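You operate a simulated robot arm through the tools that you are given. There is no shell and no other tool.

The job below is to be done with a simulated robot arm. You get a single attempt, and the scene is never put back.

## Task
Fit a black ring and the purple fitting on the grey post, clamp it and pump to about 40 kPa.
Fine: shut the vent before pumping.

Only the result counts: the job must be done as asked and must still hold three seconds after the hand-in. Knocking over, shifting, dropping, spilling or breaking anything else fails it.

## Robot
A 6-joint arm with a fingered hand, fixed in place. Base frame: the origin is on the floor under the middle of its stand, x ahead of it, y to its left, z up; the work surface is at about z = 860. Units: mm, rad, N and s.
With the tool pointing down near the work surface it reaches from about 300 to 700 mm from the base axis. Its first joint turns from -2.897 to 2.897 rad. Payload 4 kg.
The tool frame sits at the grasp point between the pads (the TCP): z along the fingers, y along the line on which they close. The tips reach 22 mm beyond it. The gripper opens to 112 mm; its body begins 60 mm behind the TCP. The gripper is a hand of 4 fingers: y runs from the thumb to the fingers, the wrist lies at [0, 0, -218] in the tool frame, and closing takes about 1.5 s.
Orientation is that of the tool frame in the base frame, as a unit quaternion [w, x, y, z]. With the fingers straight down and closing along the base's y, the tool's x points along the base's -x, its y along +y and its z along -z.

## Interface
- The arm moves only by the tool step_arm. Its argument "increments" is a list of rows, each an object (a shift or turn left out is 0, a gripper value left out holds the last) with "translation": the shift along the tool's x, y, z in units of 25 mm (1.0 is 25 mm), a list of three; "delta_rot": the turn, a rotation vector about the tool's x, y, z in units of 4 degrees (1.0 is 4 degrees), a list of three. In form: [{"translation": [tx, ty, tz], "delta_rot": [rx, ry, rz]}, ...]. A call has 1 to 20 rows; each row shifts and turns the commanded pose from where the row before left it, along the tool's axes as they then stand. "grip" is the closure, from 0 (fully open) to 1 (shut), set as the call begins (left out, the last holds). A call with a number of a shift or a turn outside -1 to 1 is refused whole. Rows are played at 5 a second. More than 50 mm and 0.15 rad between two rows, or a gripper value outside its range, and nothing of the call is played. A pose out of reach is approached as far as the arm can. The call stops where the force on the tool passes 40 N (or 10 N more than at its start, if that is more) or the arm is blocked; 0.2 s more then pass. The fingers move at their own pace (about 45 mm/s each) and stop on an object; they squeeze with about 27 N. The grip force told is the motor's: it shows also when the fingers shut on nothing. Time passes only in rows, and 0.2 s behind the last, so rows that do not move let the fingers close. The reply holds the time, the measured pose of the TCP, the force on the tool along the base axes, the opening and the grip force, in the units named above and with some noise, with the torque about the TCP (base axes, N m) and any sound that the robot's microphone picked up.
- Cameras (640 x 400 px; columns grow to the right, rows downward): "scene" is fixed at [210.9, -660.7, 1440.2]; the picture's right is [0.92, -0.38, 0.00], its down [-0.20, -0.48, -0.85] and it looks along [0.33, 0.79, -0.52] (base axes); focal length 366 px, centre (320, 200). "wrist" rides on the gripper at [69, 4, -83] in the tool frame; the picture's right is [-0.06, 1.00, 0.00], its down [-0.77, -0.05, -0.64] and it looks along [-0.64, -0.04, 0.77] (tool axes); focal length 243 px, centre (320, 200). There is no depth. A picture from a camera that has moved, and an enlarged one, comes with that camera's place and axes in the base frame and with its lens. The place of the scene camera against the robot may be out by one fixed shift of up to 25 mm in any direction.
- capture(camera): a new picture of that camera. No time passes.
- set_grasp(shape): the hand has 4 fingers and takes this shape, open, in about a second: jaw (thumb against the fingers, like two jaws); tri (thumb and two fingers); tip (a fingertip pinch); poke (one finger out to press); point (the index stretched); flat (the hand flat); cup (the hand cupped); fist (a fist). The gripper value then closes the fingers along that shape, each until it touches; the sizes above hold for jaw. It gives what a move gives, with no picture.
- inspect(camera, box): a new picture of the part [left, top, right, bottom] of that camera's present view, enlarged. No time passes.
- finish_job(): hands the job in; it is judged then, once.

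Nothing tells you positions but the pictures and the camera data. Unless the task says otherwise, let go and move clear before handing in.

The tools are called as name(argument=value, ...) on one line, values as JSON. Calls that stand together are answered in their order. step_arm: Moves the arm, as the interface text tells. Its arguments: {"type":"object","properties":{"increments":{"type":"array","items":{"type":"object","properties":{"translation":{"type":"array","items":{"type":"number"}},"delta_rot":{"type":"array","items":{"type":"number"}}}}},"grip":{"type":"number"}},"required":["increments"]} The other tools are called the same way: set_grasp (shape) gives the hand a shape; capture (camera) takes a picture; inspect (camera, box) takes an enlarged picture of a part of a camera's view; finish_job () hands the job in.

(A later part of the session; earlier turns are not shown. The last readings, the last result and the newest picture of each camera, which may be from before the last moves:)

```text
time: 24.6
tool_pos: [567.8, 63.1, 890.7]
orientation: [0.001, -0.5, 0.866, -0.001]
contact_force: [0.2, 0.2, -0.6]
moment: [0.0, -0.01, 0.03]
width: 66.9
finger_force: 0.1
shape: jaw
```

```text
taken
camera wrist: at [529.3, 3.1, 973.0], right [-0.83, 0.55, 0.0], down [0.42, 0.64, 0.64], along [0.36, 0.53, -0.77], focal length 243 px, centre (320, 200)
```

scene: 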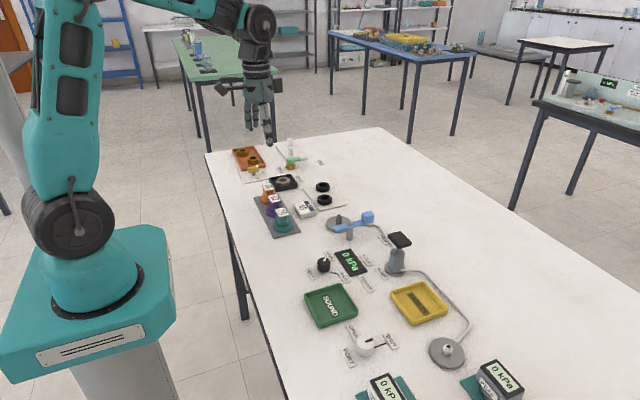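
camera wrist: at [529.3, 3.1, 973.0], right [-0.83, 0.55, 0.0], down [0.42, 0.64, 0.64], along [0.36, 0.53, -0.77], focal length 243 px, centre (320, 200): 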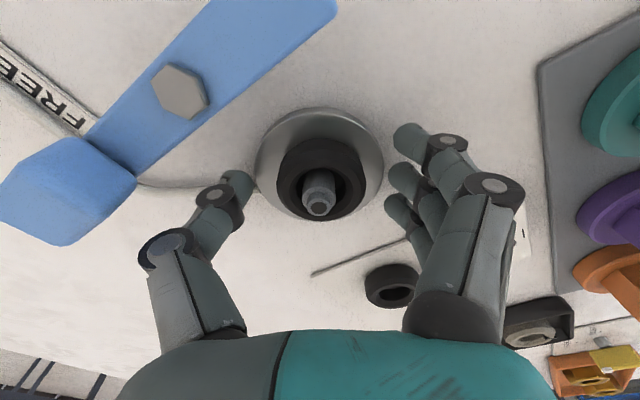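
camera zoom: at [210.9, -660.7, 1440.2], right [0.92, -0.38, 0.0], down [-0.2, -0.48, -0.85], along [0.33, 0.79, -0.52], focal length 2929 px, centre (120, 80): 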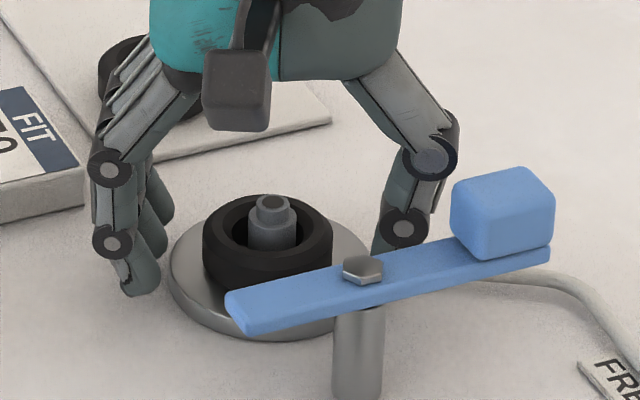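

The ring sits round the post, well centred. I rise and take a reference picture of the post, then go for the purple fitting.

step_arm(increments=[{"translation": [0, 0, -0.6]}, {"translation": [0, 0, -1]}, {"translation": [0, 0, -1]}, {"translation": [0, 0, -1]}, {}])

inspect(camera="wrist", box=[260, 50, 380, 140])

inspect(camera="scene", box=[310, 190, 380, 240])

```text
time: 25.8
tool_pos: [568.2, 61.1, 979.7]
orientation: [0.0, -0.501, 0.866, 0.001]
contact_force: [0.3, 0.8, 0.4]
moment: [-0.02, -0.01, 0.01]
width: 66.8
finger_force: 0.0
shape: jaw
```

```text
4.44 times, centred on (320, 95) of wrist
camera zoom: at [529.7, 1.9, 1061.9], right [-0.83, 0.55, 0.0], down [0.43, 0.64, 0.64], along [0.36, 0.53, -0.77], focal length 1078 px, centre (320, 667)
```

zoom: 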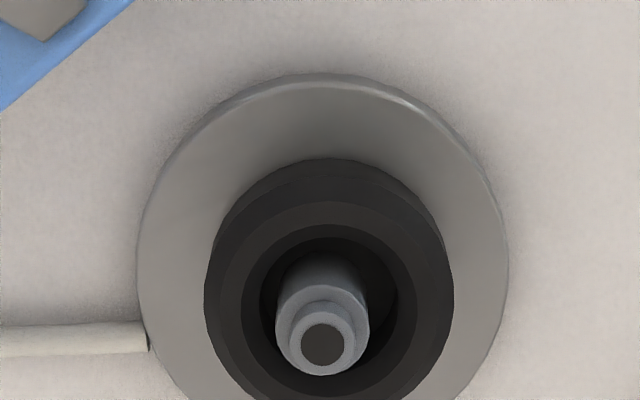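

```text
8.00 times, centred on (345, 215) of scene
camera zoom: at [210.9, -660.7, 1440.2], right [0.92, -0.38, 0.0], down [-0.2, -0.48, -0.85], along [0.33, 0.79, -0.52], focal length 2929 px, centre (120, 80)
```

zoom: 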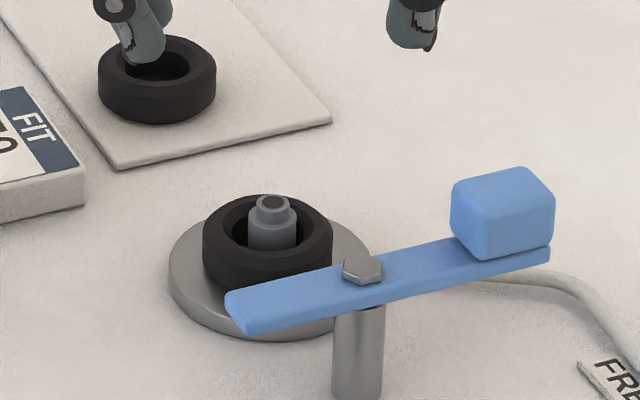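

step_arm(increments=[{"translation": [-0.18, 0.889, 0]}, {"translation": [-0.18, 0.889, 0]}, {"translation": [-0.18, 0.889, 0]}, {"translation": [-0.18, 0.889, 0]}, {"translation": [-0.18, 0.889, 0]}, {"translation": [-0.18, 0.889, 0]}, {"translation": [-0.18, 0.889, 0]}, {"translation": [-0.18, 0.889, 0]}, {}])

capture(camera="wrist")

inspect(camera="wrist", box=[230, 60, 410, 180])

inspect(camera="scene", box=[230, 120, 350, 240])

```text
time: 27.8
tool_pos: [432.3, 183.2, 980.8]
orientation: [-0.001, -0.5, 0.866, 0.001]
contact_force: [0.0, 0.2, -0.9]
moment: [0.01, -0.01, -0.05]
width: 66.7
finger_force: 0.0
shape: jaw
```

```text
taken
camera wrist: at [394.2, 122.5, 1063.0], right [-0.83, 0.55, 0.0], down [0.42, 0.64, 0.64], along [0.36, 0.53, -0.77], focal length 243 px, centre (320, 200)
```

wrist: 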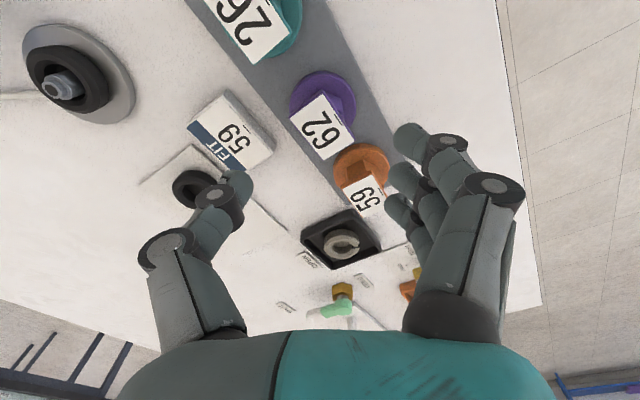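

```text
3.33 times, centred on (320, 120) of wrist
camera zoom: at [394.2, 122.5, 1063.0], right [-0.83, 0.55, 0.0], down [0.42, 0.64, 0.64], along [0.36, 0.53, -0.77], focal length 809 px, centre (320, 467)
```

zoom: 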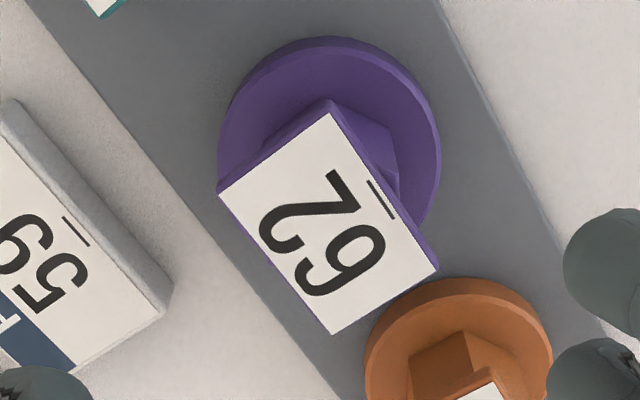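

```text
3.33 times, centred on (290, 180) of scene
camera zoom: at [210.9, -660.7, 1440.2], right [0.92, -0.38, 0.0], down [-0.2, -0.48, -0.85], along [0.33, 0.79, -0.52], focal length 1220 px, centre (420, 267)
```

zoom: 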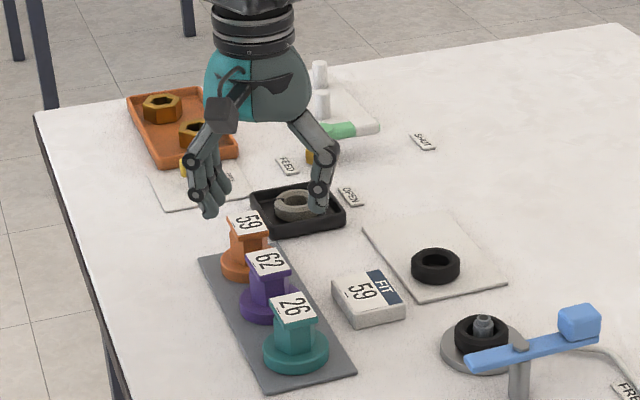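

The fitting is centred about 2 mm off the hand axis with its flats facing the fingers. I narrow the opening, centre, and lower to just above it for a check.

step_arm(increments=[{"translation": [0.06, 0.08, 0]}, {"translation": [0, 0, 0.6]}, {"translation": [0, 0, 0.6]}, {"translation": [0, 0, 0.5]}, {}], grip=0.5)

capture(camera="wrist")

inspect(camera="scene", box=[240, 150, 320, 230])

```text
time: 29.0
tool_pos: [429.3, 182.9, 935.9]
orientation: [-0.001, -0.499, 0.866, 0.001]
contact_force: [-0.3, 0.2, 0.0]
moment: [-0.03, 0.04, 0.03]
width: 56.8
finger_force: 0.0
shape: jaw
```

```text
taken
camera wrist: at [390.8, 122.8, 1020.2], right [-0.83, 0.55, 0.0], down [0.42, 0.64, 0.64], along [0.36, 0.53, -0.77], focal length 243 px, centre (320, 200)
```

wrist: 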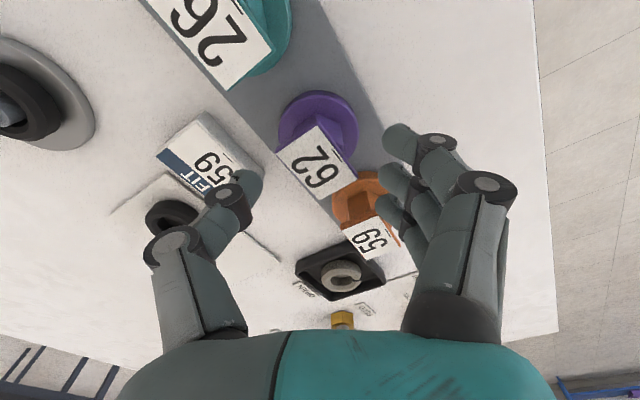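

```text
5.00 times, centred on (280, 190) of scene
camera zoom: at [210.9, -660.7, 1440.2], right [0.92, -0.38, 0.0], down [-0.2, -0.48, -0.85], along [0.33, 0.79, -0.52], focal length 1831 px, centre (520, 250)
```

zoom: 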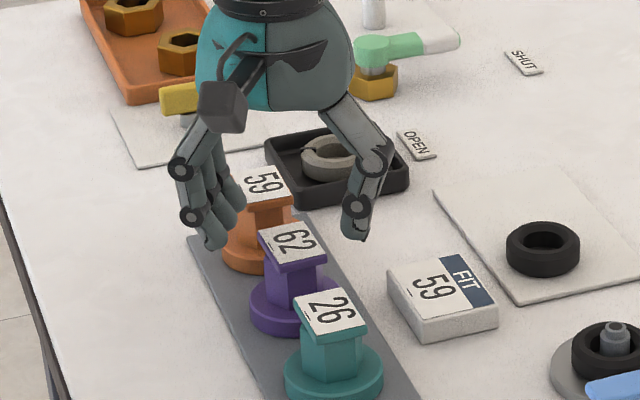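

inspect(camera="wrist", box=[230, 80, 430, 260])

```text
2.22 times, centred on (330, 170) of wrist
camera zoom: at [390.8, 122.8, 1020.2], right [-0.83, 0.55, 0.0], down [0.42, 0.64, 0.64], along [0.36, 0.53, -0.77], focal length 539 px, centre (298, 267)
```

zoom: 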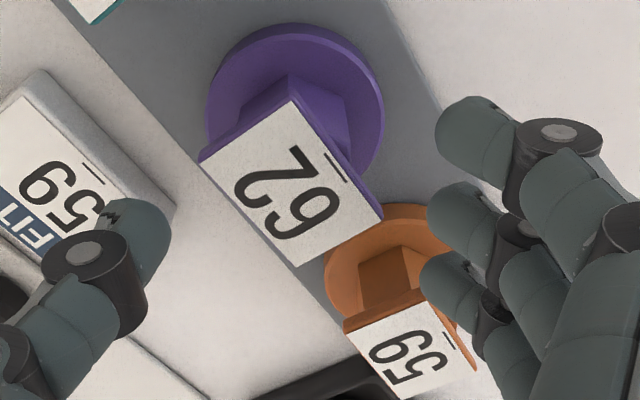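

Margins to the orange fitting and the card are fine. I lower around the hex body.

step_arm(increments=[{"translation": [0, -0.04, 0.36]}, {"translation": [0, 0, 0.36]}, {"translation": [0, 0, 0.36]}, {"translation": [0, 0, 0.36]}, {}])

inspect(camera="wrist", box=[230, 80, 430, 260])

inspect(camera="scene", box=[240, 160, 320, 240])

```text
time: 30.2
tool_pos: [429.6, 180.9, 901.3]
orientation: [0.0, -0.5, 0.866, 0.0]
contact_force: [0.0, 0.1, 0.7]
moment: [0.02, 0.03, 0.03]
width: 56.9
finger_force: 0.0
shape: jaw
```

```text
2.22 times, centred on (330, 170) of wrist
camera zoom: at [391.7, 121.8, 984.4], right [-0.83, 0.55, 0.0], down [0.42, 0.64, 0.64], along [0.36, 0.53, -0.77], focal length 539 px, centre (298, 267)
```

zoom: 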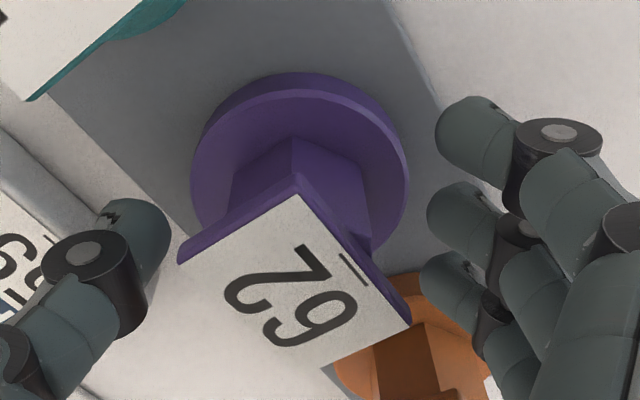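

```text
5.00 times, centred on (280, 200) of scene
camera zoom: at [210.9, -660.7, 1440.2], right [0.92, -0.38, 0.0], down [-0.2, -0.48, -0.85], along [0.33, 0.79, -0.52], focal length 1831 px, centre (520, 200)
```

zoom: 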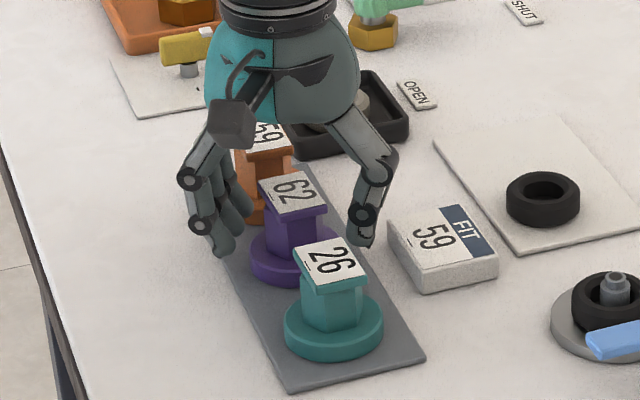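

step_arm(increments=[{}, {}, {}, {}, {}, {}], grip=0.9)

inspect(camera="wrist", box=[230, 80, 430, 260])

inspect(camera="scene", box=[240, 160, 320, 240])

```text
time: 31.6
tool_pos: [430.7, 181.4, 901.8]
orientation: [0.0, -0.5, 0.866, 0.0]
contact_force: [-0.1, -0.2, -0.9]
moment: [0.0, -0.02, -0.01]
width: 15.4
finger_force: 26.4
shape: jaw
```

```text
2.22 times, centred on (330, 170) of wrist
camera zoom: at [391.7, 121.9, 984.5], right [-0.83, 0.55, 0.0], down [0.42, 0.64, 0.64], along [0.36, 0.53, -0.77], focal length 539 px, centre (298, 267)
```

zoom: 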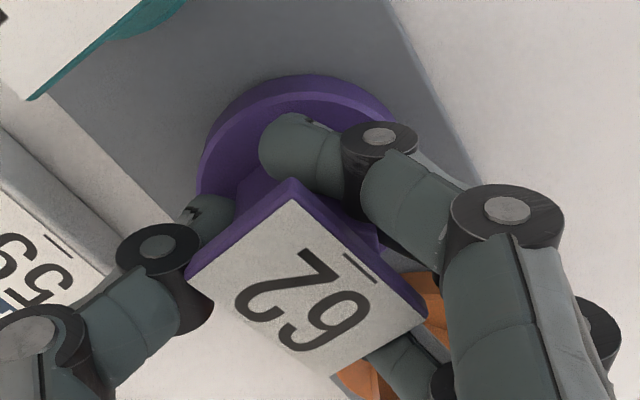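

```text
5.00 times, centred on (280, 200) of scene
camera zoom: at [210.9, -660.7, 1440.2], right [0.92, -0.38, 0.0], down [-0.2, -0.48, -0.85], along [0.33, 0.79, -0.52], focal length 1831 px, centre (520, 200)
```

zoom: 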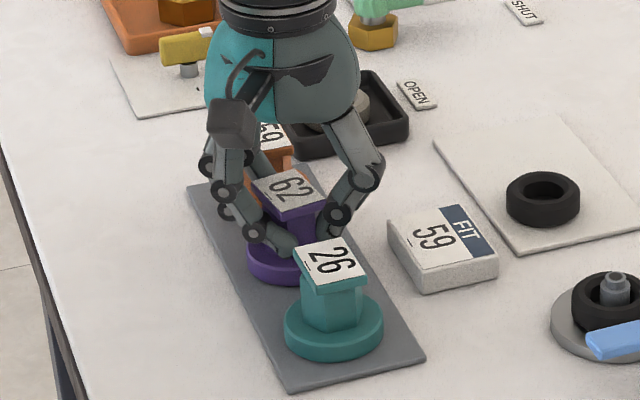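

The fitting is gripped below its plate. I lift slowly and check that it hangs straight and the neighbours stay put.

step_arm(increments=[{"translation": [0, 0, -0.2]}, {"translation": [0, 0, -0.4]}, {"translation": [0, 0, -0.8]}, {"translation": [0, 0, -1]}, {"translation": [0, 0, -1]}, {}])

capture(camera="wrist")

inspect(camera="scene", box=[230, 110, 330, 240])

```text
time: 33.0
tool_pos: [431.1, 182.0, 988.1]
orientation: [0.0, -0.5, 0.866, 0.0]
contact_force: [0.2, 0.3, -1.0]
moment: [-0.01, 0.0, -0.01]
width: 15.6
finger_force: 27.5
shape: jaw
```

```text
taken
camera wrist: at [392.4, 122.9, 1070.9], right [-0.83, 0.55, 0.0], down [0.42, 0.64, 0.64], along [0.36, 0.53, -0.77], focal length 243 px, centre (320, 200)
```

wrist: 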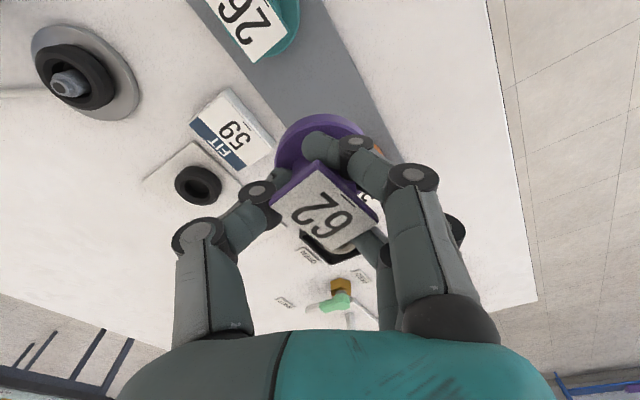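

```text
3.08 times, centred on (280, 175) of scene
camera zoom: at [210.9, -660.7, 1440.2], right [0.92, -0.38, 0.0], down [-0.2, -0.48, -0.85], along [0.33, 0.79, -0.52], focal length 1127 px, centre (443, 277)
```

zoom: 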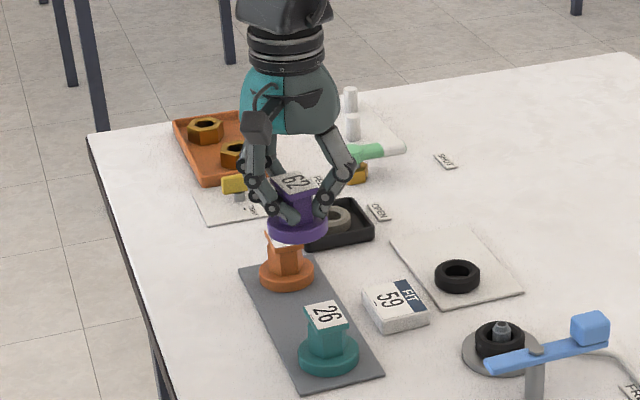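

inspect(camera="scene", box=[295, 150, 345, 195])

inspect(camera="wrist", box=[250, 100, 410, 260])

```text
8.89 times, centred on (320, 172) of scene
camera zoom: at [210.9, -660.7, 1440.2], right [0.92, -0.38, 0.0], down [-0.2, -0.48, -0.85], along [0.33, 0.79, -0.52], focal length 3255 px, centre (320, 444)
```

zoom: 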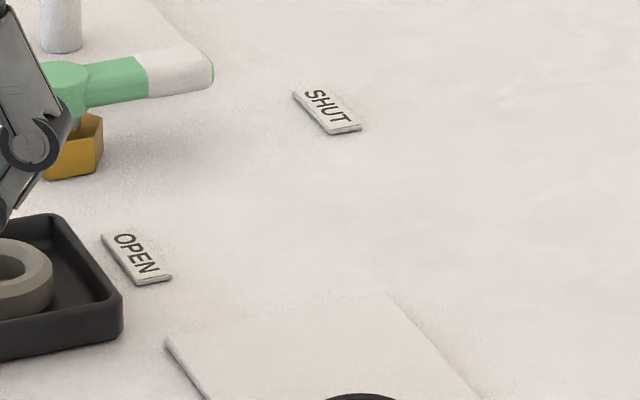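

```text
2.50 times, centred on (330, 180) of wrist
camera zoom: at [392.4, 122.9, 1070.9], right [-0.83, 0.55, 0.0], down [0.42, 0.64, 0.64], along [0.36, 0.53, -0.77], focal length 606 px, centre (295, 250)
```

zoom: 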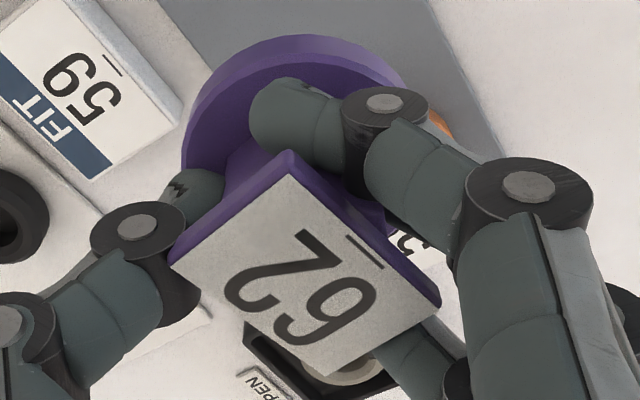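

inspect(camera="scene", box=[248, 152, 298, 192])

inspect(camera="wrist", box=[265, 105, 385, 205])

```text
10.00 times, centred on (273, 172) of scene
camera zoom: at [210.9, -660.7, 1440.2], right [0.92, -0.38, 0.0], down [-0.2, -0.48, -0.85], along [0.33, 0.79, -0.52], focal length 3662 px, centre (790, 480)
```

zoom: 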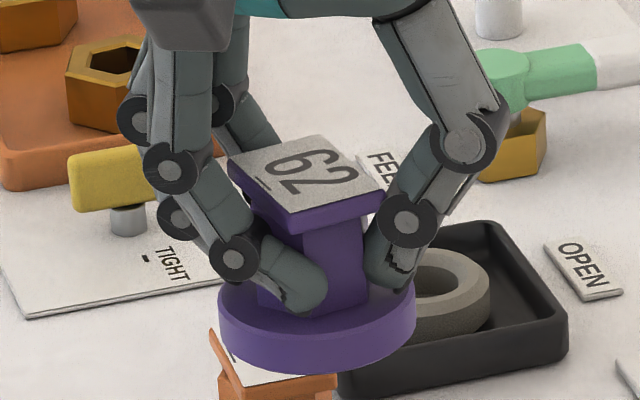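

```text
4.00 times, centred on (325, 155) of wrist
camera zoom: at [392.4, 122.9, 1070.9], right [-0.83, 0.55, 0.0], down [0.42, 0.64, 0.64], along [0.36, 0.53, -0.77], focal length 970 px, centre (300, 380)
```

zoom: 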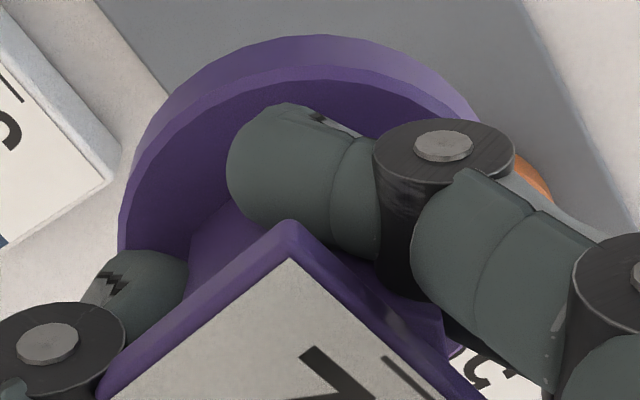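

The fitting hangs upright, sitting near the hand axis. I carry it back over the post and check alignment with the fixed camera.

step_arm(increments=[{"translation": [0.13, -0.72, -0.1]}, {"translation": [0.13, -0.72, -0.1]}, {"translation": [0.13, -0.72, -0.1]}, {"translation": [0.13, -0.72, -0.1]}, {"translation": [0.13, -0.72, 0]}, {"translation": [0.13, -0.72, 0]}, {"translation": [0.13, -0.72, 0]}, {"translation": [0.13, -0.72, 0]}, {"translation": [0.13, -0.72, 0]}, {"translation": [0.13, -0.716, 0]}, {}])

inspect(camera="scene", box=[290, 150, 390, 245])

capture(camera="wrist")

```text
time: 35.4
tool_pos: [569.6, 64.5, 997.6]
orientation: [0.0, -0.5, 0.866, 0.0]
contact_force: [0.7, -0.7, -1.2]
moment: [-0.03, 0.02, 0.03]
width: 15.4
finger_force: 27.0
shape: jaw
```

```text
4.21 times, centred on (340, 198) of scene
camera zoom: at [210.9, -660.7, 1440.2], right [0.92, -0.38, 0.0], down [-0.2, -0.48, -0.85], along [0.33, 0.79, -0.52], focal length 1542 px, centre (236, 210)
```

zoom: 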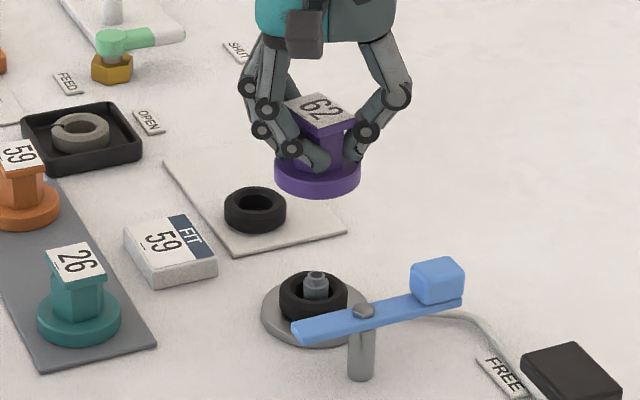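

```text
taken
camera wrist: at [531.6, 4.7, 1080.4], right [-0.83, 0.55, 0.0], down [0.42, 0.64, 0.64], along [0.36, 0.53, -0.77], focal length 243 px, centre (320, 200)
```

wrist: 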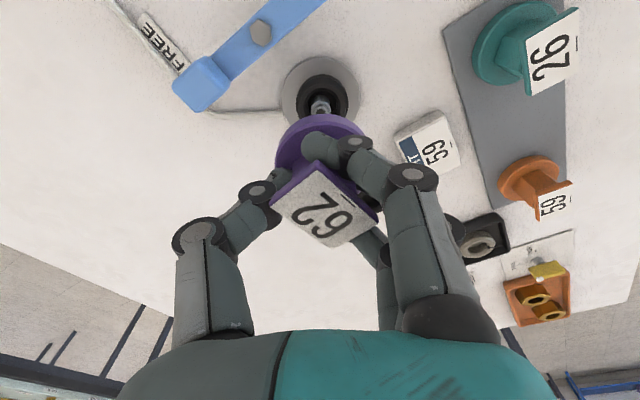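

inspect(camera="wrist", box=[265, 50, 375, 170])

inspect(camera="scene", box=[325, 170, 385, 240])

```text
3.33 times, centred on (320, 110) of wrist
camera zoom: at [531.6, 4.7, 1080.4], right [-0.83, 0.55, 0.0], down [0.42, 0.64, 0.64], along [0.36, 0.53, -0.77], focal length 809 px, centre (320, 500)
```

zoom: 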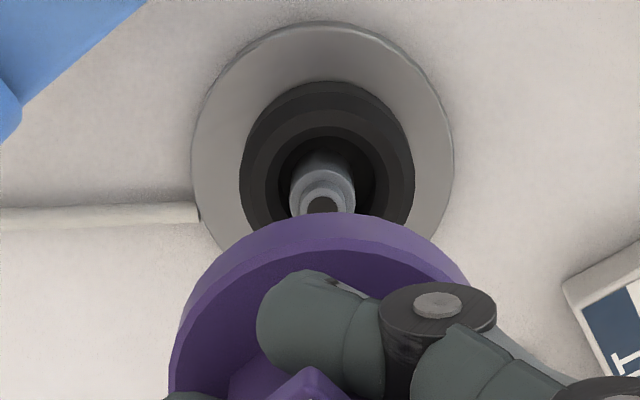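

```text
5.71 times, centred on (355, 205) of scene
camera zoom: at [210.9, -660.7, 1440.2], right [0.92, -0.38, 0.0], down [-0.2, -0.48, -0.85], along [0.33, 0.79, -0.52], focal length 2092 px, centre (120, 171)
```

zoom: 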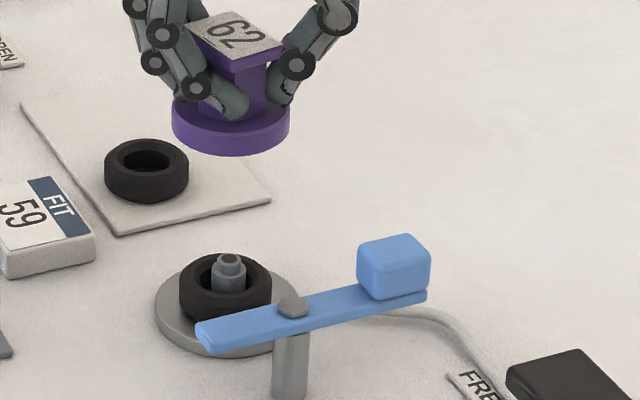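

step_arm(increments=[{"translation": [0.08, -0.05, 0]}, {"translation": [0, 0, 0.8]}, {"translation": [0, 0, 0.8]}, {"translation": [0, 0, 0.6]}, {}])

inspect(camera="scene", box=[320, 180, 380, 240])

inspect(camera="wrist", box=[265, 50, 375, 170])

```text
time: 36.6
tool_pos: [571.1, 62.6, 941.6]
orientation: [0.001, -0.5, 0.866, 0.0]
contact_force: [0.7, 0.2, -0.2]
moment: [-0.02, -0.01, -0.02]
width: 15.4
finger_force: 26.9
shape: jaw
```

```text
6.67 times, centred on (350, 210) of scene
camera zoom: at [210.9, -660.7, 1440.2], right [0.92, -0.38, 0.0], down [-0.2, -0.48, -0.85], along [0.33, 0.79, -0.52], focal length 2441 px, centre (120, 133)
```

zoom: 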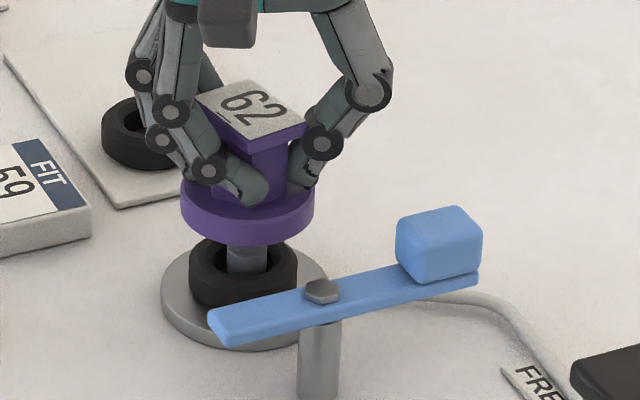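

```text
3.33 times, centred on (320, 110) of wrist
camera zoom: at [531.5, 2.1, 1024.2], right [-0.83, 0.55, 0.0], down [0.42, 0.64, 0.64], along [0.36, 0.53, -0.77], focal length 809 px, centre (320, 500)
```

zoom: 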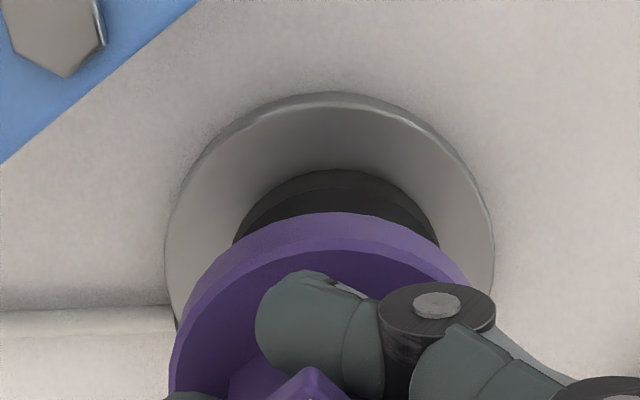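

Fitting and post agree to about 1 mm in both views. I lower in small steps, watching the force.

step_arm(increments=[{"translation": [0, 0, 0.2]}, {"translation": [0, 0, 0.15]}, {}])

step_arm(increments=[{"translation": [0, 0, 0.1]}, {"translation": [0, 0, 0.1]}, {}])

inspect(camera="scene", box=[320, 180, 380, 240])

```text
time: 37.4
tool_pos: [571.3, 61.2, 933.0]
orientation: [0.0, -0.5, 0.866, 0.0]
contact_force: [0.1, 0.4, -0.2]
moment: [0.0, 0.0, 0.02]
width: 15.2
finger_force: 26.7
shape: jaw
```

```text
time: 38.2
tool_pos: [570.7, 61.6, 929.3]
orientation: [0.0, -0.499, 0.866, 0.0]
contact_force: [0.1, -0.2, -0.6]
moment: [0.02, 0.02, 0.0]
width: 15.2
finger_force: 26.4
shape: jaw
```

```text
6.67 times, centred on (350, 210) of scene
camera zoom: at [210.9, -660.7, 1440.2], right [0.92, -0.38, 0.0], down [-0.2, -0.48, -0.85], along [0.33, 0.79, -0.52], focal length 2441 px, centre (120, 133)
```

zoom: 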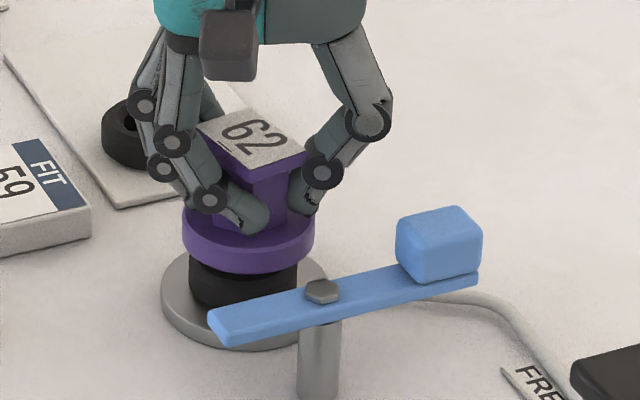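

step_arm(increments=[{"translation": [0, 0, 0.1]}, {"translation": [0, 0, 0.1]}, {}])

step_arm(increments=[{"translation": [0, 0, 0.08]}, {}])

inspect(camera="scene", box=[320, 180, 380, 240])

inspect(camera="wrist", box=[265, 50, 375, 170])

```text
time: 39.0
tool_pos: [570.2, 61.7, 922.4]
orientation: [0.0, -0.5, 0.866, 0.0]
contact_force: [0.0, 0.2, -0.8]
moment: [0.02, -0.01, 0.0]
width: 15.2
finger_force: 27.1
shape: jaw
```

```text
time: 39.6
tool_pos: [570.6, 62.9, 921.0]
orientation: [0.0, -0.5, 0.866, 0.0]
contact_force: [1.2, 1.1, -0.5]
moment: [0.02, -0.02, -0.06]
width: 15.6
finger_force: 27.1
shape: jaw
```

```text
6.67 times, centred on (350, 210) of scene
camera zoom: at [210.9, -660.7, 1440.2], right [0.92, -0.38, 0.0], down [-0.2, -0.48, -0.85], along [0.33, 0.79, -0.52], focal length 2441 px, centre (120, 133)
```

zoom: 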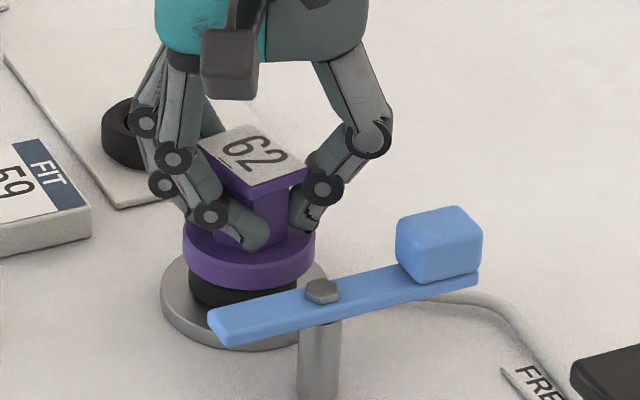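

```text
3.33 times, centred on (320, 110) of wrist
camera zoom: at [532.6, 1.8, 1003.7], right [-0.83, 0.55, 0.0], down [0.42, 0.64, 0.64], along [0.36, 0.53, -0.77], focal length 809 px, centre (320, 500)
```

zoom: 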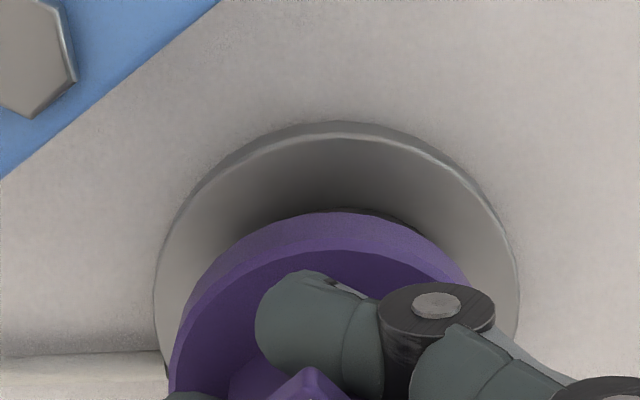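

step_arm(increments=[{"translation": [0, 0, 0.08]}, {}])

step_arm(increments=[{"translation": [0, 0, 0.06]}, {}])

inspect(camera="scene", box=[325, 190, 375, 235])

```text
time: 40.2
tool_pos: [571.7, 62.1, 920.5]
orientation: [0.001, -0.5, 0.866, 0.0]
contact_force: [0.6, 0.5, 8.7]
moment: [0.06, 0.02, 0.01]
width: 15.6
finger_force: 26.9
shape: jaw
```

```text
time: 40.8
tool_pos: [571.6, 61.7, 920.0]
orientation: [0.001, -0.5, 0.866, -0.001]
contact_force: [1.1, -3.5, 17.9]
moment: [-0.02, 0.01, -0.03]
width: 15.5
finger_force: 26.9
shape: jaw
```

```text
8.89 times, centred on (350, 212) of scene
camera zoom: at [210.9, -660.7, 1440.2], right [0.92, -0.38, 0.0], down [-0.2, -0.48, -0.85], along [0.33, 0.79, -0.52], focal length 3255 px, centre (53, 89)
```

zoom: 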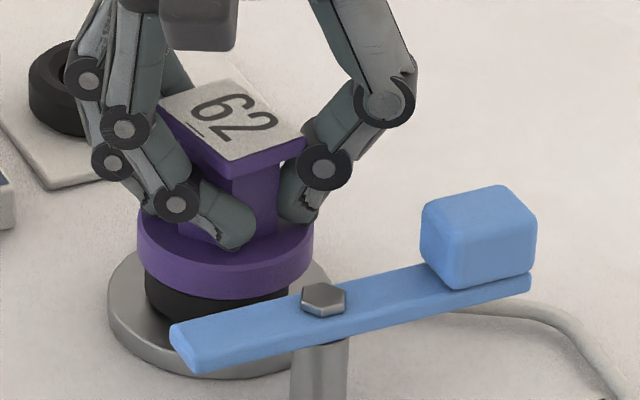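

The fitting has seated on the ring (upward force ~18 N). I ease the push and let go.

step_arm(increments=[{"translation": [0, 0, -0.06]}, {}])

step_arm(increments=[{}, {}, {}, {}, {}, {}], grip=0.45)

inspect(camera="scene", box=[325, 190, 375, 235])

capture(camera="wrist")

```text
time: 41.4
tool_pos: [571.6, 61.5, 919.8]
orientation: [0.0, -0.501, 0.865, 0.0]
contact_force: [1.5, -1.5, 11.2]
moment: [0.01, 0.02, -0.01]
width: 15.5
finger_force: 26.6
shape: jaw
```

```text
time: 42.8
tool_pos: [571.8, 61.9, 918.7]
orientation: [-0.001, -0.5, 0.866, 0.001]
contact_force: [0.3, 1.2, 0.5]
moment: [0.0, -0.02, 0.01]
width: 60.6
finger_force: 0.1
shape: jaw
```

```text
8.89 times, centred on (350, 212) of scene
camera zoom: at [210.9, -660.7, 1440.2], right [0.92, -0.38, 0.0], down [-0.2, -0.48, -0.85], along [0.33, 0.79, -0.52], focal length 3255 px, centre (53, 89)
```

zoom: 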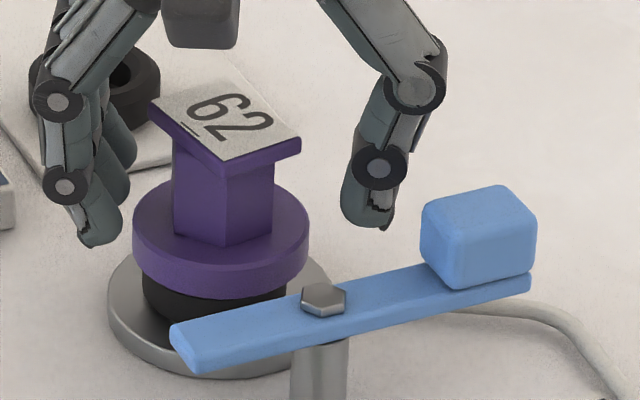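

```text
taken
camera wrist: at [533.0, 1.9, 1002.3], right [-0.83, 0.55, 0.0], down [0.42, 0.64, 0.64], along [0.36, 0.53, -0.77], focal length 243 px, centre (320, 200)
```

wrist: 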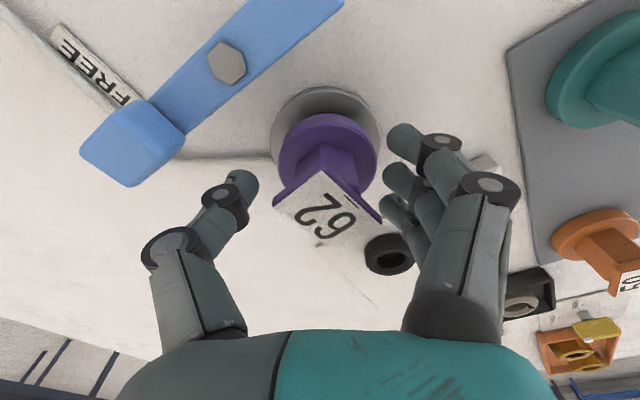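

The purple fitting sits level on the ring and post. I rise clear, then look at the clamp, vent and pump from above.

step_arm(increments=[{"translation": [0, 0, -0.6]}, {"translation": [0, 0, -1]}, {"translation": [0, 0, -1]}, {"translation": [0, 0, -1]}, {"translation": [0, 0, -1]}, {}])

inspect(camera="scene", box=[310, 190, 400, 250])

capture(camera="wrist")

```text
time: 44.2
tool_pos: [571.8, 60.8, 1035.8]
orientation: [0.0, -0.5, 0.866, -0.001]
contact_force: [0.0, 0.1, 0.4]
moment: [0.01, -0.02, -0.01]
width: 60.9
finger_force: 0.1
shape: jaw
```

```text
6.67 times, centred on (355, 220) of scene
camera zoom: at [210.9, -660.7, 1440.2], right [0.92, -0.38, 0.0], down [-0.2, -0.48, -0.85], along [0.33, 0.79, -0.52], focal length 2441 px, centre (87, 67)
```

zoom: 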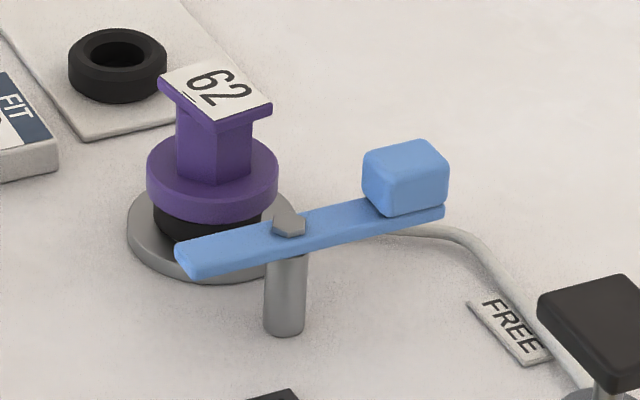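

```text
taken
camera wrist: at [532.2, 1.8, 1118.4], right [-0.83, 0.55, 0.0], down [0.42, 0.64, 0.64], along [0.36, 0.53, -0.77], focal length 243 px, centre (320, 200)
```

wrist: 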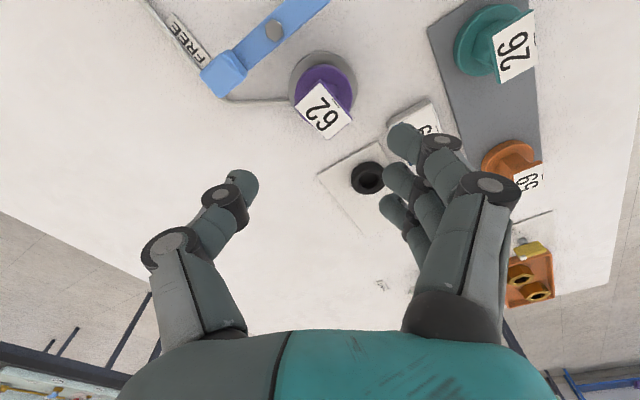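

step_arm(increments=[{"delta_rot": [0, 0, 1]}, {"delta_rot": [0, 0, 1]}, {"delta_rot": [0, 0, 1]}, {"delta_rot": [0, 0, 1]}, {"delta_rot": [0, 0, 1]}, {"delta_rot": [0, 0, 1]}, {"delta_rot": [0, 0, 1]}, {"delta_rot": [0, 0, 1]}, {"delta_rot": [0, 0, 1]}, {"delta_rot": [0, 0, 1]}, {"delta_rot": [0, 0, 1]}, {"delta_rot": [0, 0, 1]}, {"delta_rot": [0, 0, 1]}, {"delta_rot": [0, 0, 1]}, {"delta_rot": [0, 0, 1]}])

step_arm(increments=[{"translation": [0.9, -0.9, 0]}, {"translation": [0.9, -0.9, 0]}, {"translation": [0.9, -0.9, 0]}, {"translation": [0.9, -0.9, 0]}, {"translation": [0.8, -0.8, 0]}, {}])

capture(camera="wrist")

```text
time: 47.4
tool_pos: [571.2, 60.9, 1034.2]
orientation: [0.0, 0.0, 1.0, 0.0]
contact_force: [0.1, 0.5, 0.0]
moment: [0.01, -0.05, 0.01]
width: 60.7
finger_force: 0.0
shape: jaw
```

```text
time: 48.8
tool_pos: [460.6, -47.7, 1035.3]
orientation: [0.0, 0.0, 1.0, 0.0]
contact_force: [0.1, -0.3, -0.1]
moment: [0.0, 0.03, 0.0]
width: 60.9
finger_force: 0.0
shape: jaw
```

```text
taken
camera wrist: at [391.9, -45.0, 1116.3], right [0.06, 1.0, 0.0], down [0.77, -0.05, 0.64], along [0.64, -0.04, -0.77], focal length 243 px, centre (320, 200)
```

wrist: 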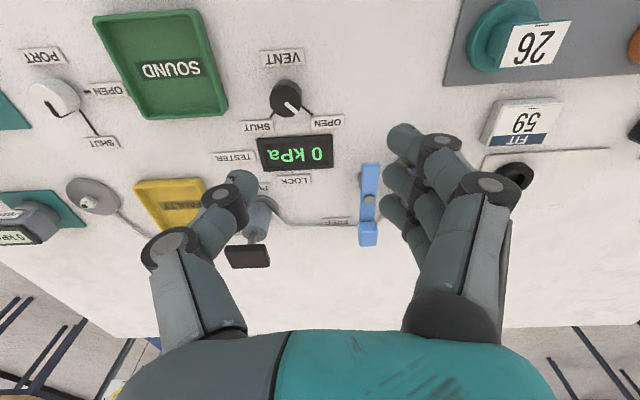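

inspect(camera="wrist", box=[225, 40, 385, 170])

inspect(camera="wrist", box=[10, 40, 210, 200])

inspect(camera="wrist", box=[210, 140, 410, 290])

inspect(camera="scene", box=[310, 225, 420, 305])

```text
3.08 times, centred on (305, 105) of wrist
camera zoom: at [391.9, -45.0, 1116.3], right [0.06, 1.0, 0.0], down [0.77, -0.05, 0.64], along [0.64, -0.04, -0.77], focal length 746 px, centre (366, 492)
```

zoom: 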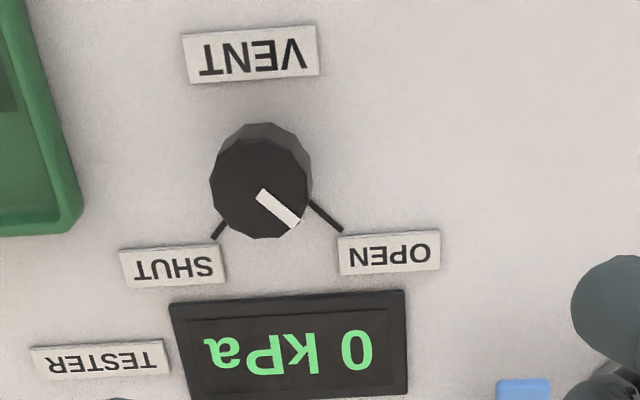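

```text
2.50 times, centred on (110, 120) of wrist
camera zoom: at [391.9, -45.0, 1116.3], right [0.06, 1.0, 0.0], down [0.77, -0.05, 0.64], along [0.64, -0.04, -0.77], focal length 606 px, centre (845, 400)
```

zoom: 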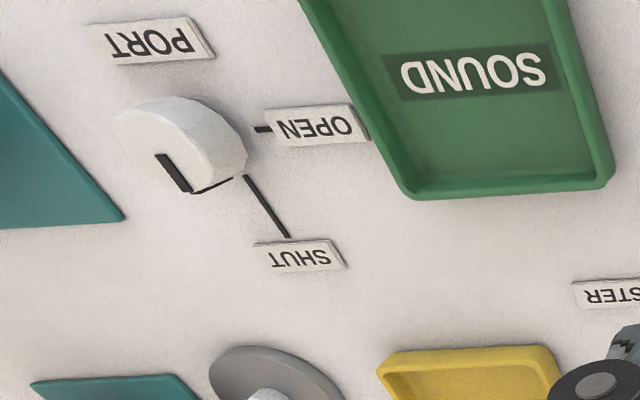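

```text
2.67 times, centred on (310, 215) of wrist
camera zoom: at [391.9, -45.0, 1116.3], right [0.06, 1.0, 0.0], down [0.77, -0.05, 0.64], along [0.64, -0.04, -0.77], focal length 647 px, centre (347, 160)
```

zoom: 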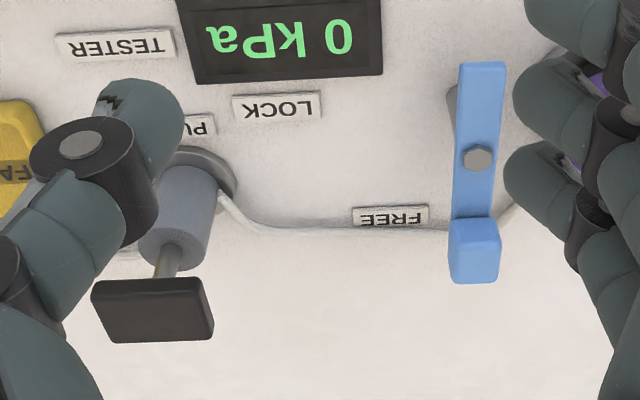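

```text
5.00 times, centred on (365, 265) of scene
camera zoom: at [210.9, -660.7, 1440.2], right [0.92, -0.38, 0.0], down [-0.2, -0.48, -0.85], along [0.33, 0.79, -0.52], focal length 1831 px, centre (95, -125)
```

zoom: 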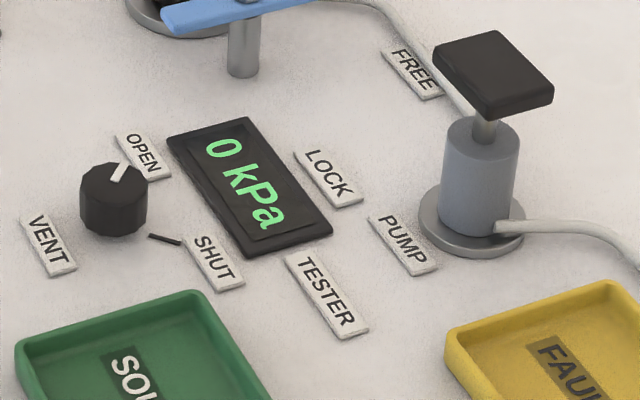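

The PORT knob already points to SHUT. The clamp handle block is at about (621, 0), pivot at (568, 0), and must swing to point at LOCK (towards −y). I move above the handle.

step_arm(increments=[{"translation": [-0.917, 0.277, 0.2]}, {"translation": [-0.917, 0.277, 0.3]}, {"translation": [-0.917, 0.277, 0.3]}, {"translation": [-0.917, 0.277, 0.4]}, {"translation": [-0.917, 0.277, 0.5]}, {"translation": [-0.917, 0.277, 0.6]}, {"translation": [-0.917, 0.277, 0.6]}, {}])

capture(camera="wrist")

inspect(camera="wrist", box=[240, 60, 420, 200])

inspect(camera="scene", box=[310, 150, 430, 250])

```text
time: 50.6
tool_pos: [622.4, 0.5, 963.3]
orientation: [0.0, 0.0, 1.0, 0.001]
contact_force: [0.3, 0.1, 0.6]
moment: [0.0, 0.01, 0.03]
width: 60.9
finger_force: 0.0
shape: jaw
```

```text
taken
camera wrist: at [552.4, 3.2, 1044.7], right [0.06, 1.0, 0.0], down [0.77, -0.05, 0.64], along [0.64, -0.04, -0.77], focal length 243 px, centre (320, 200)
```

wrist: 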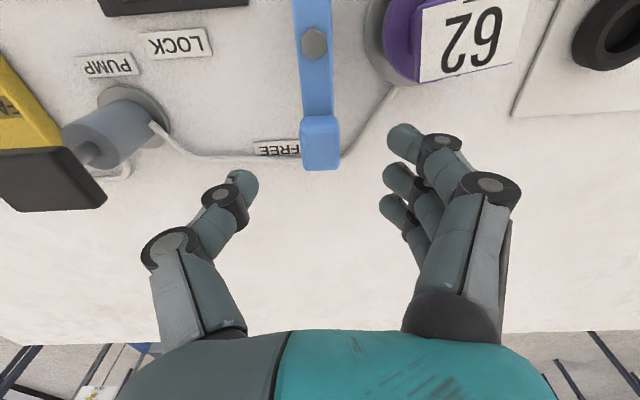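

```text
2.86 times, centred on (330, 130) of wrist
camera zoom: at [552.4, 3.2, 1044.7], right [0.06, 1.0, 0.0], down [0.77, -0.05, 0.64], along [0.64, -0.04, -0.77], focal length 693 px, centre (291, 400)
```

zoom: 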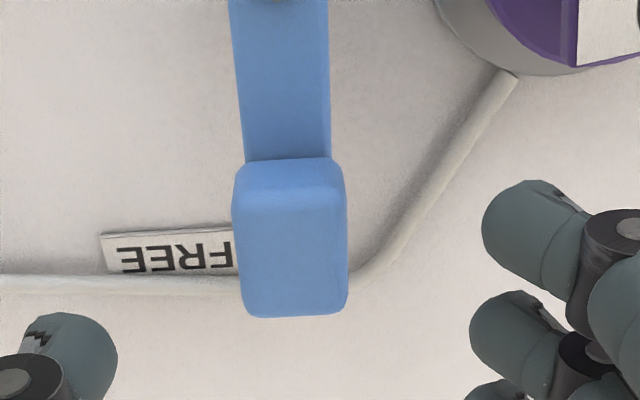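

```text
4.00 times, centred on (370, 200) of scene
camera zoom: at [210.9, -660.7, 1440.2], right [0.92, -0.38, 0.0], down [-0.2, -0.48, -0.85], along [0.33, 0.79, -0.52], focal length 1465 px, centre (120, 200)
```

zoom: 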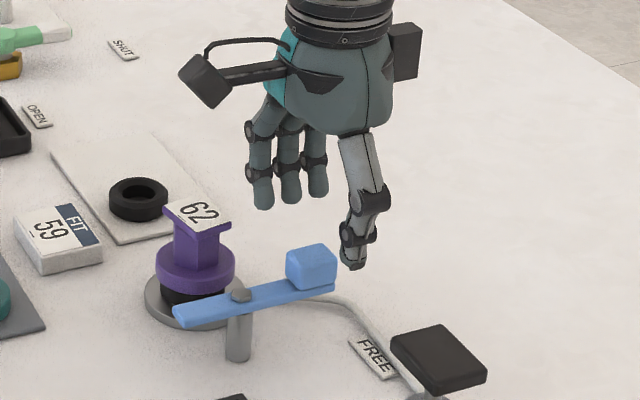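

step_arm(increments=[{"translation": [0.06, 0.02, 0.3]}, {"translation": [0, 0, 0.35]}, {"translation": [0, 0, 0.35]}, {"translation": [0, 0, 0.25]}, {}])

capture(camera="wrist")

inspect(camera="scene", box=[320, 170, 420, 250])

```text
time: 51.8
tool_pos: [619.7, 1.0, 930.8]
orientation: [0.001, -0.001, 1.0, 0.0]
contact_force: [0.6, 0.2, -0.4]
moment: [0.01, -0.01, -0.03]
width: 61.0
finger_force: 0.0
shape: jaw
```

```text
taken
camera wrist: at [550.3, 3.6, 1013.1], right [0.06, 1.0, 0.0], down [0.77, -0.05, 0.64], along [0.64, -0.04, -0.77], focal length 243 px, centre (320, 200)
```

wrist: 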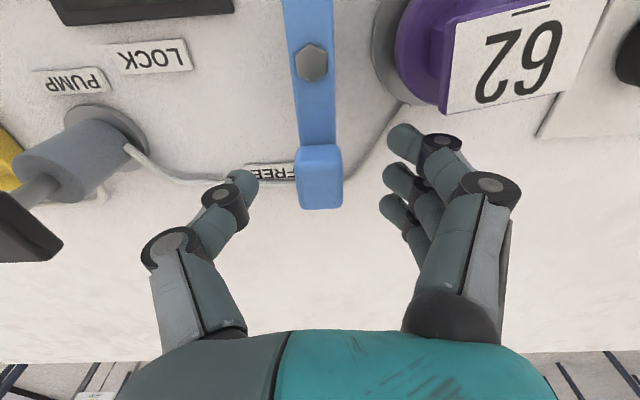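

```text
5.00 times, centred on (370, 210) of scene
camera zoom: at [210.9, -660.7, 1440.2], right [0.92, -0.38, 0.0], down [-0.2, -0.48, -0.85], along [0.33, 0.79, -0.52], focal length 1831 px, centre (70, 150)
```

zoom: 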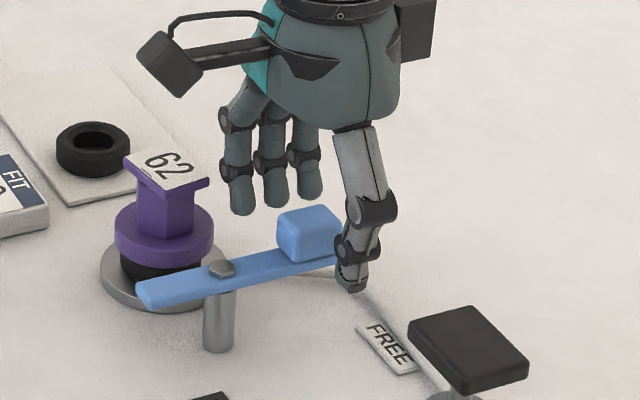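

step_arm(increments=[{}, {}, {}, {}, {}], grip=0.85)

capture(camera="wrist")

inspect(camera="scene", box=[320, 170, 420, 250])

```text
time: 53.0
tool_pos: [619.3, 0.0, 930.1]
orientation: [0.0, 0.001, 1.0, 0.0]
contact_force: [-1.5, -5.4, -1.7]
moment: [-0.01, 0.06, -0.08]
width: 10.0
finger_force: 26.9
shape: jaw
```

```text
taken
camera wrist: at [550.0, 2.8, 1013.1], right [0.07, 1.0, 0.0], down [0.77, -0.05, 0.64], along [0.64, -0.04, -0.77], focal length 243 px, centre (320, 200)
```

wrist: 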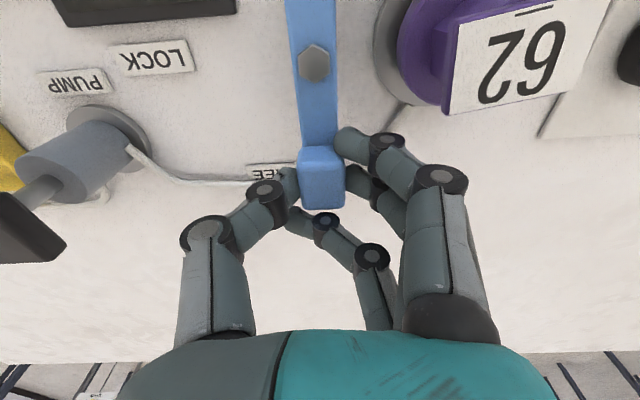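

```text
5.00 times, centred on (370, 210) of scene
camera zoom: at [210.9, -660.7, 1440.2], right [0.92, -0.38, 0.0], down [-0.2, -0.48, -0.85], along [0.33, 0.79, -0.52], focal length 1831 px, centre (70, 150)
```

zoom: 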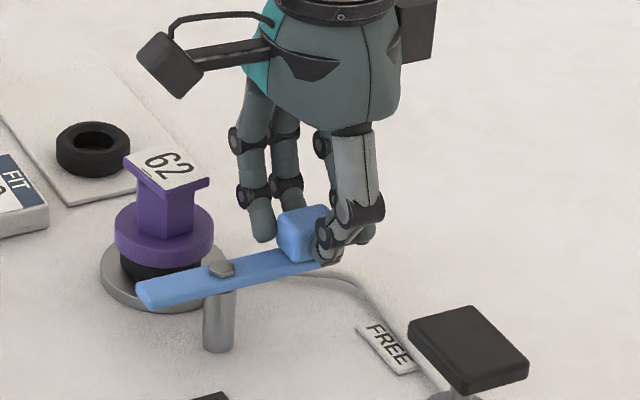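

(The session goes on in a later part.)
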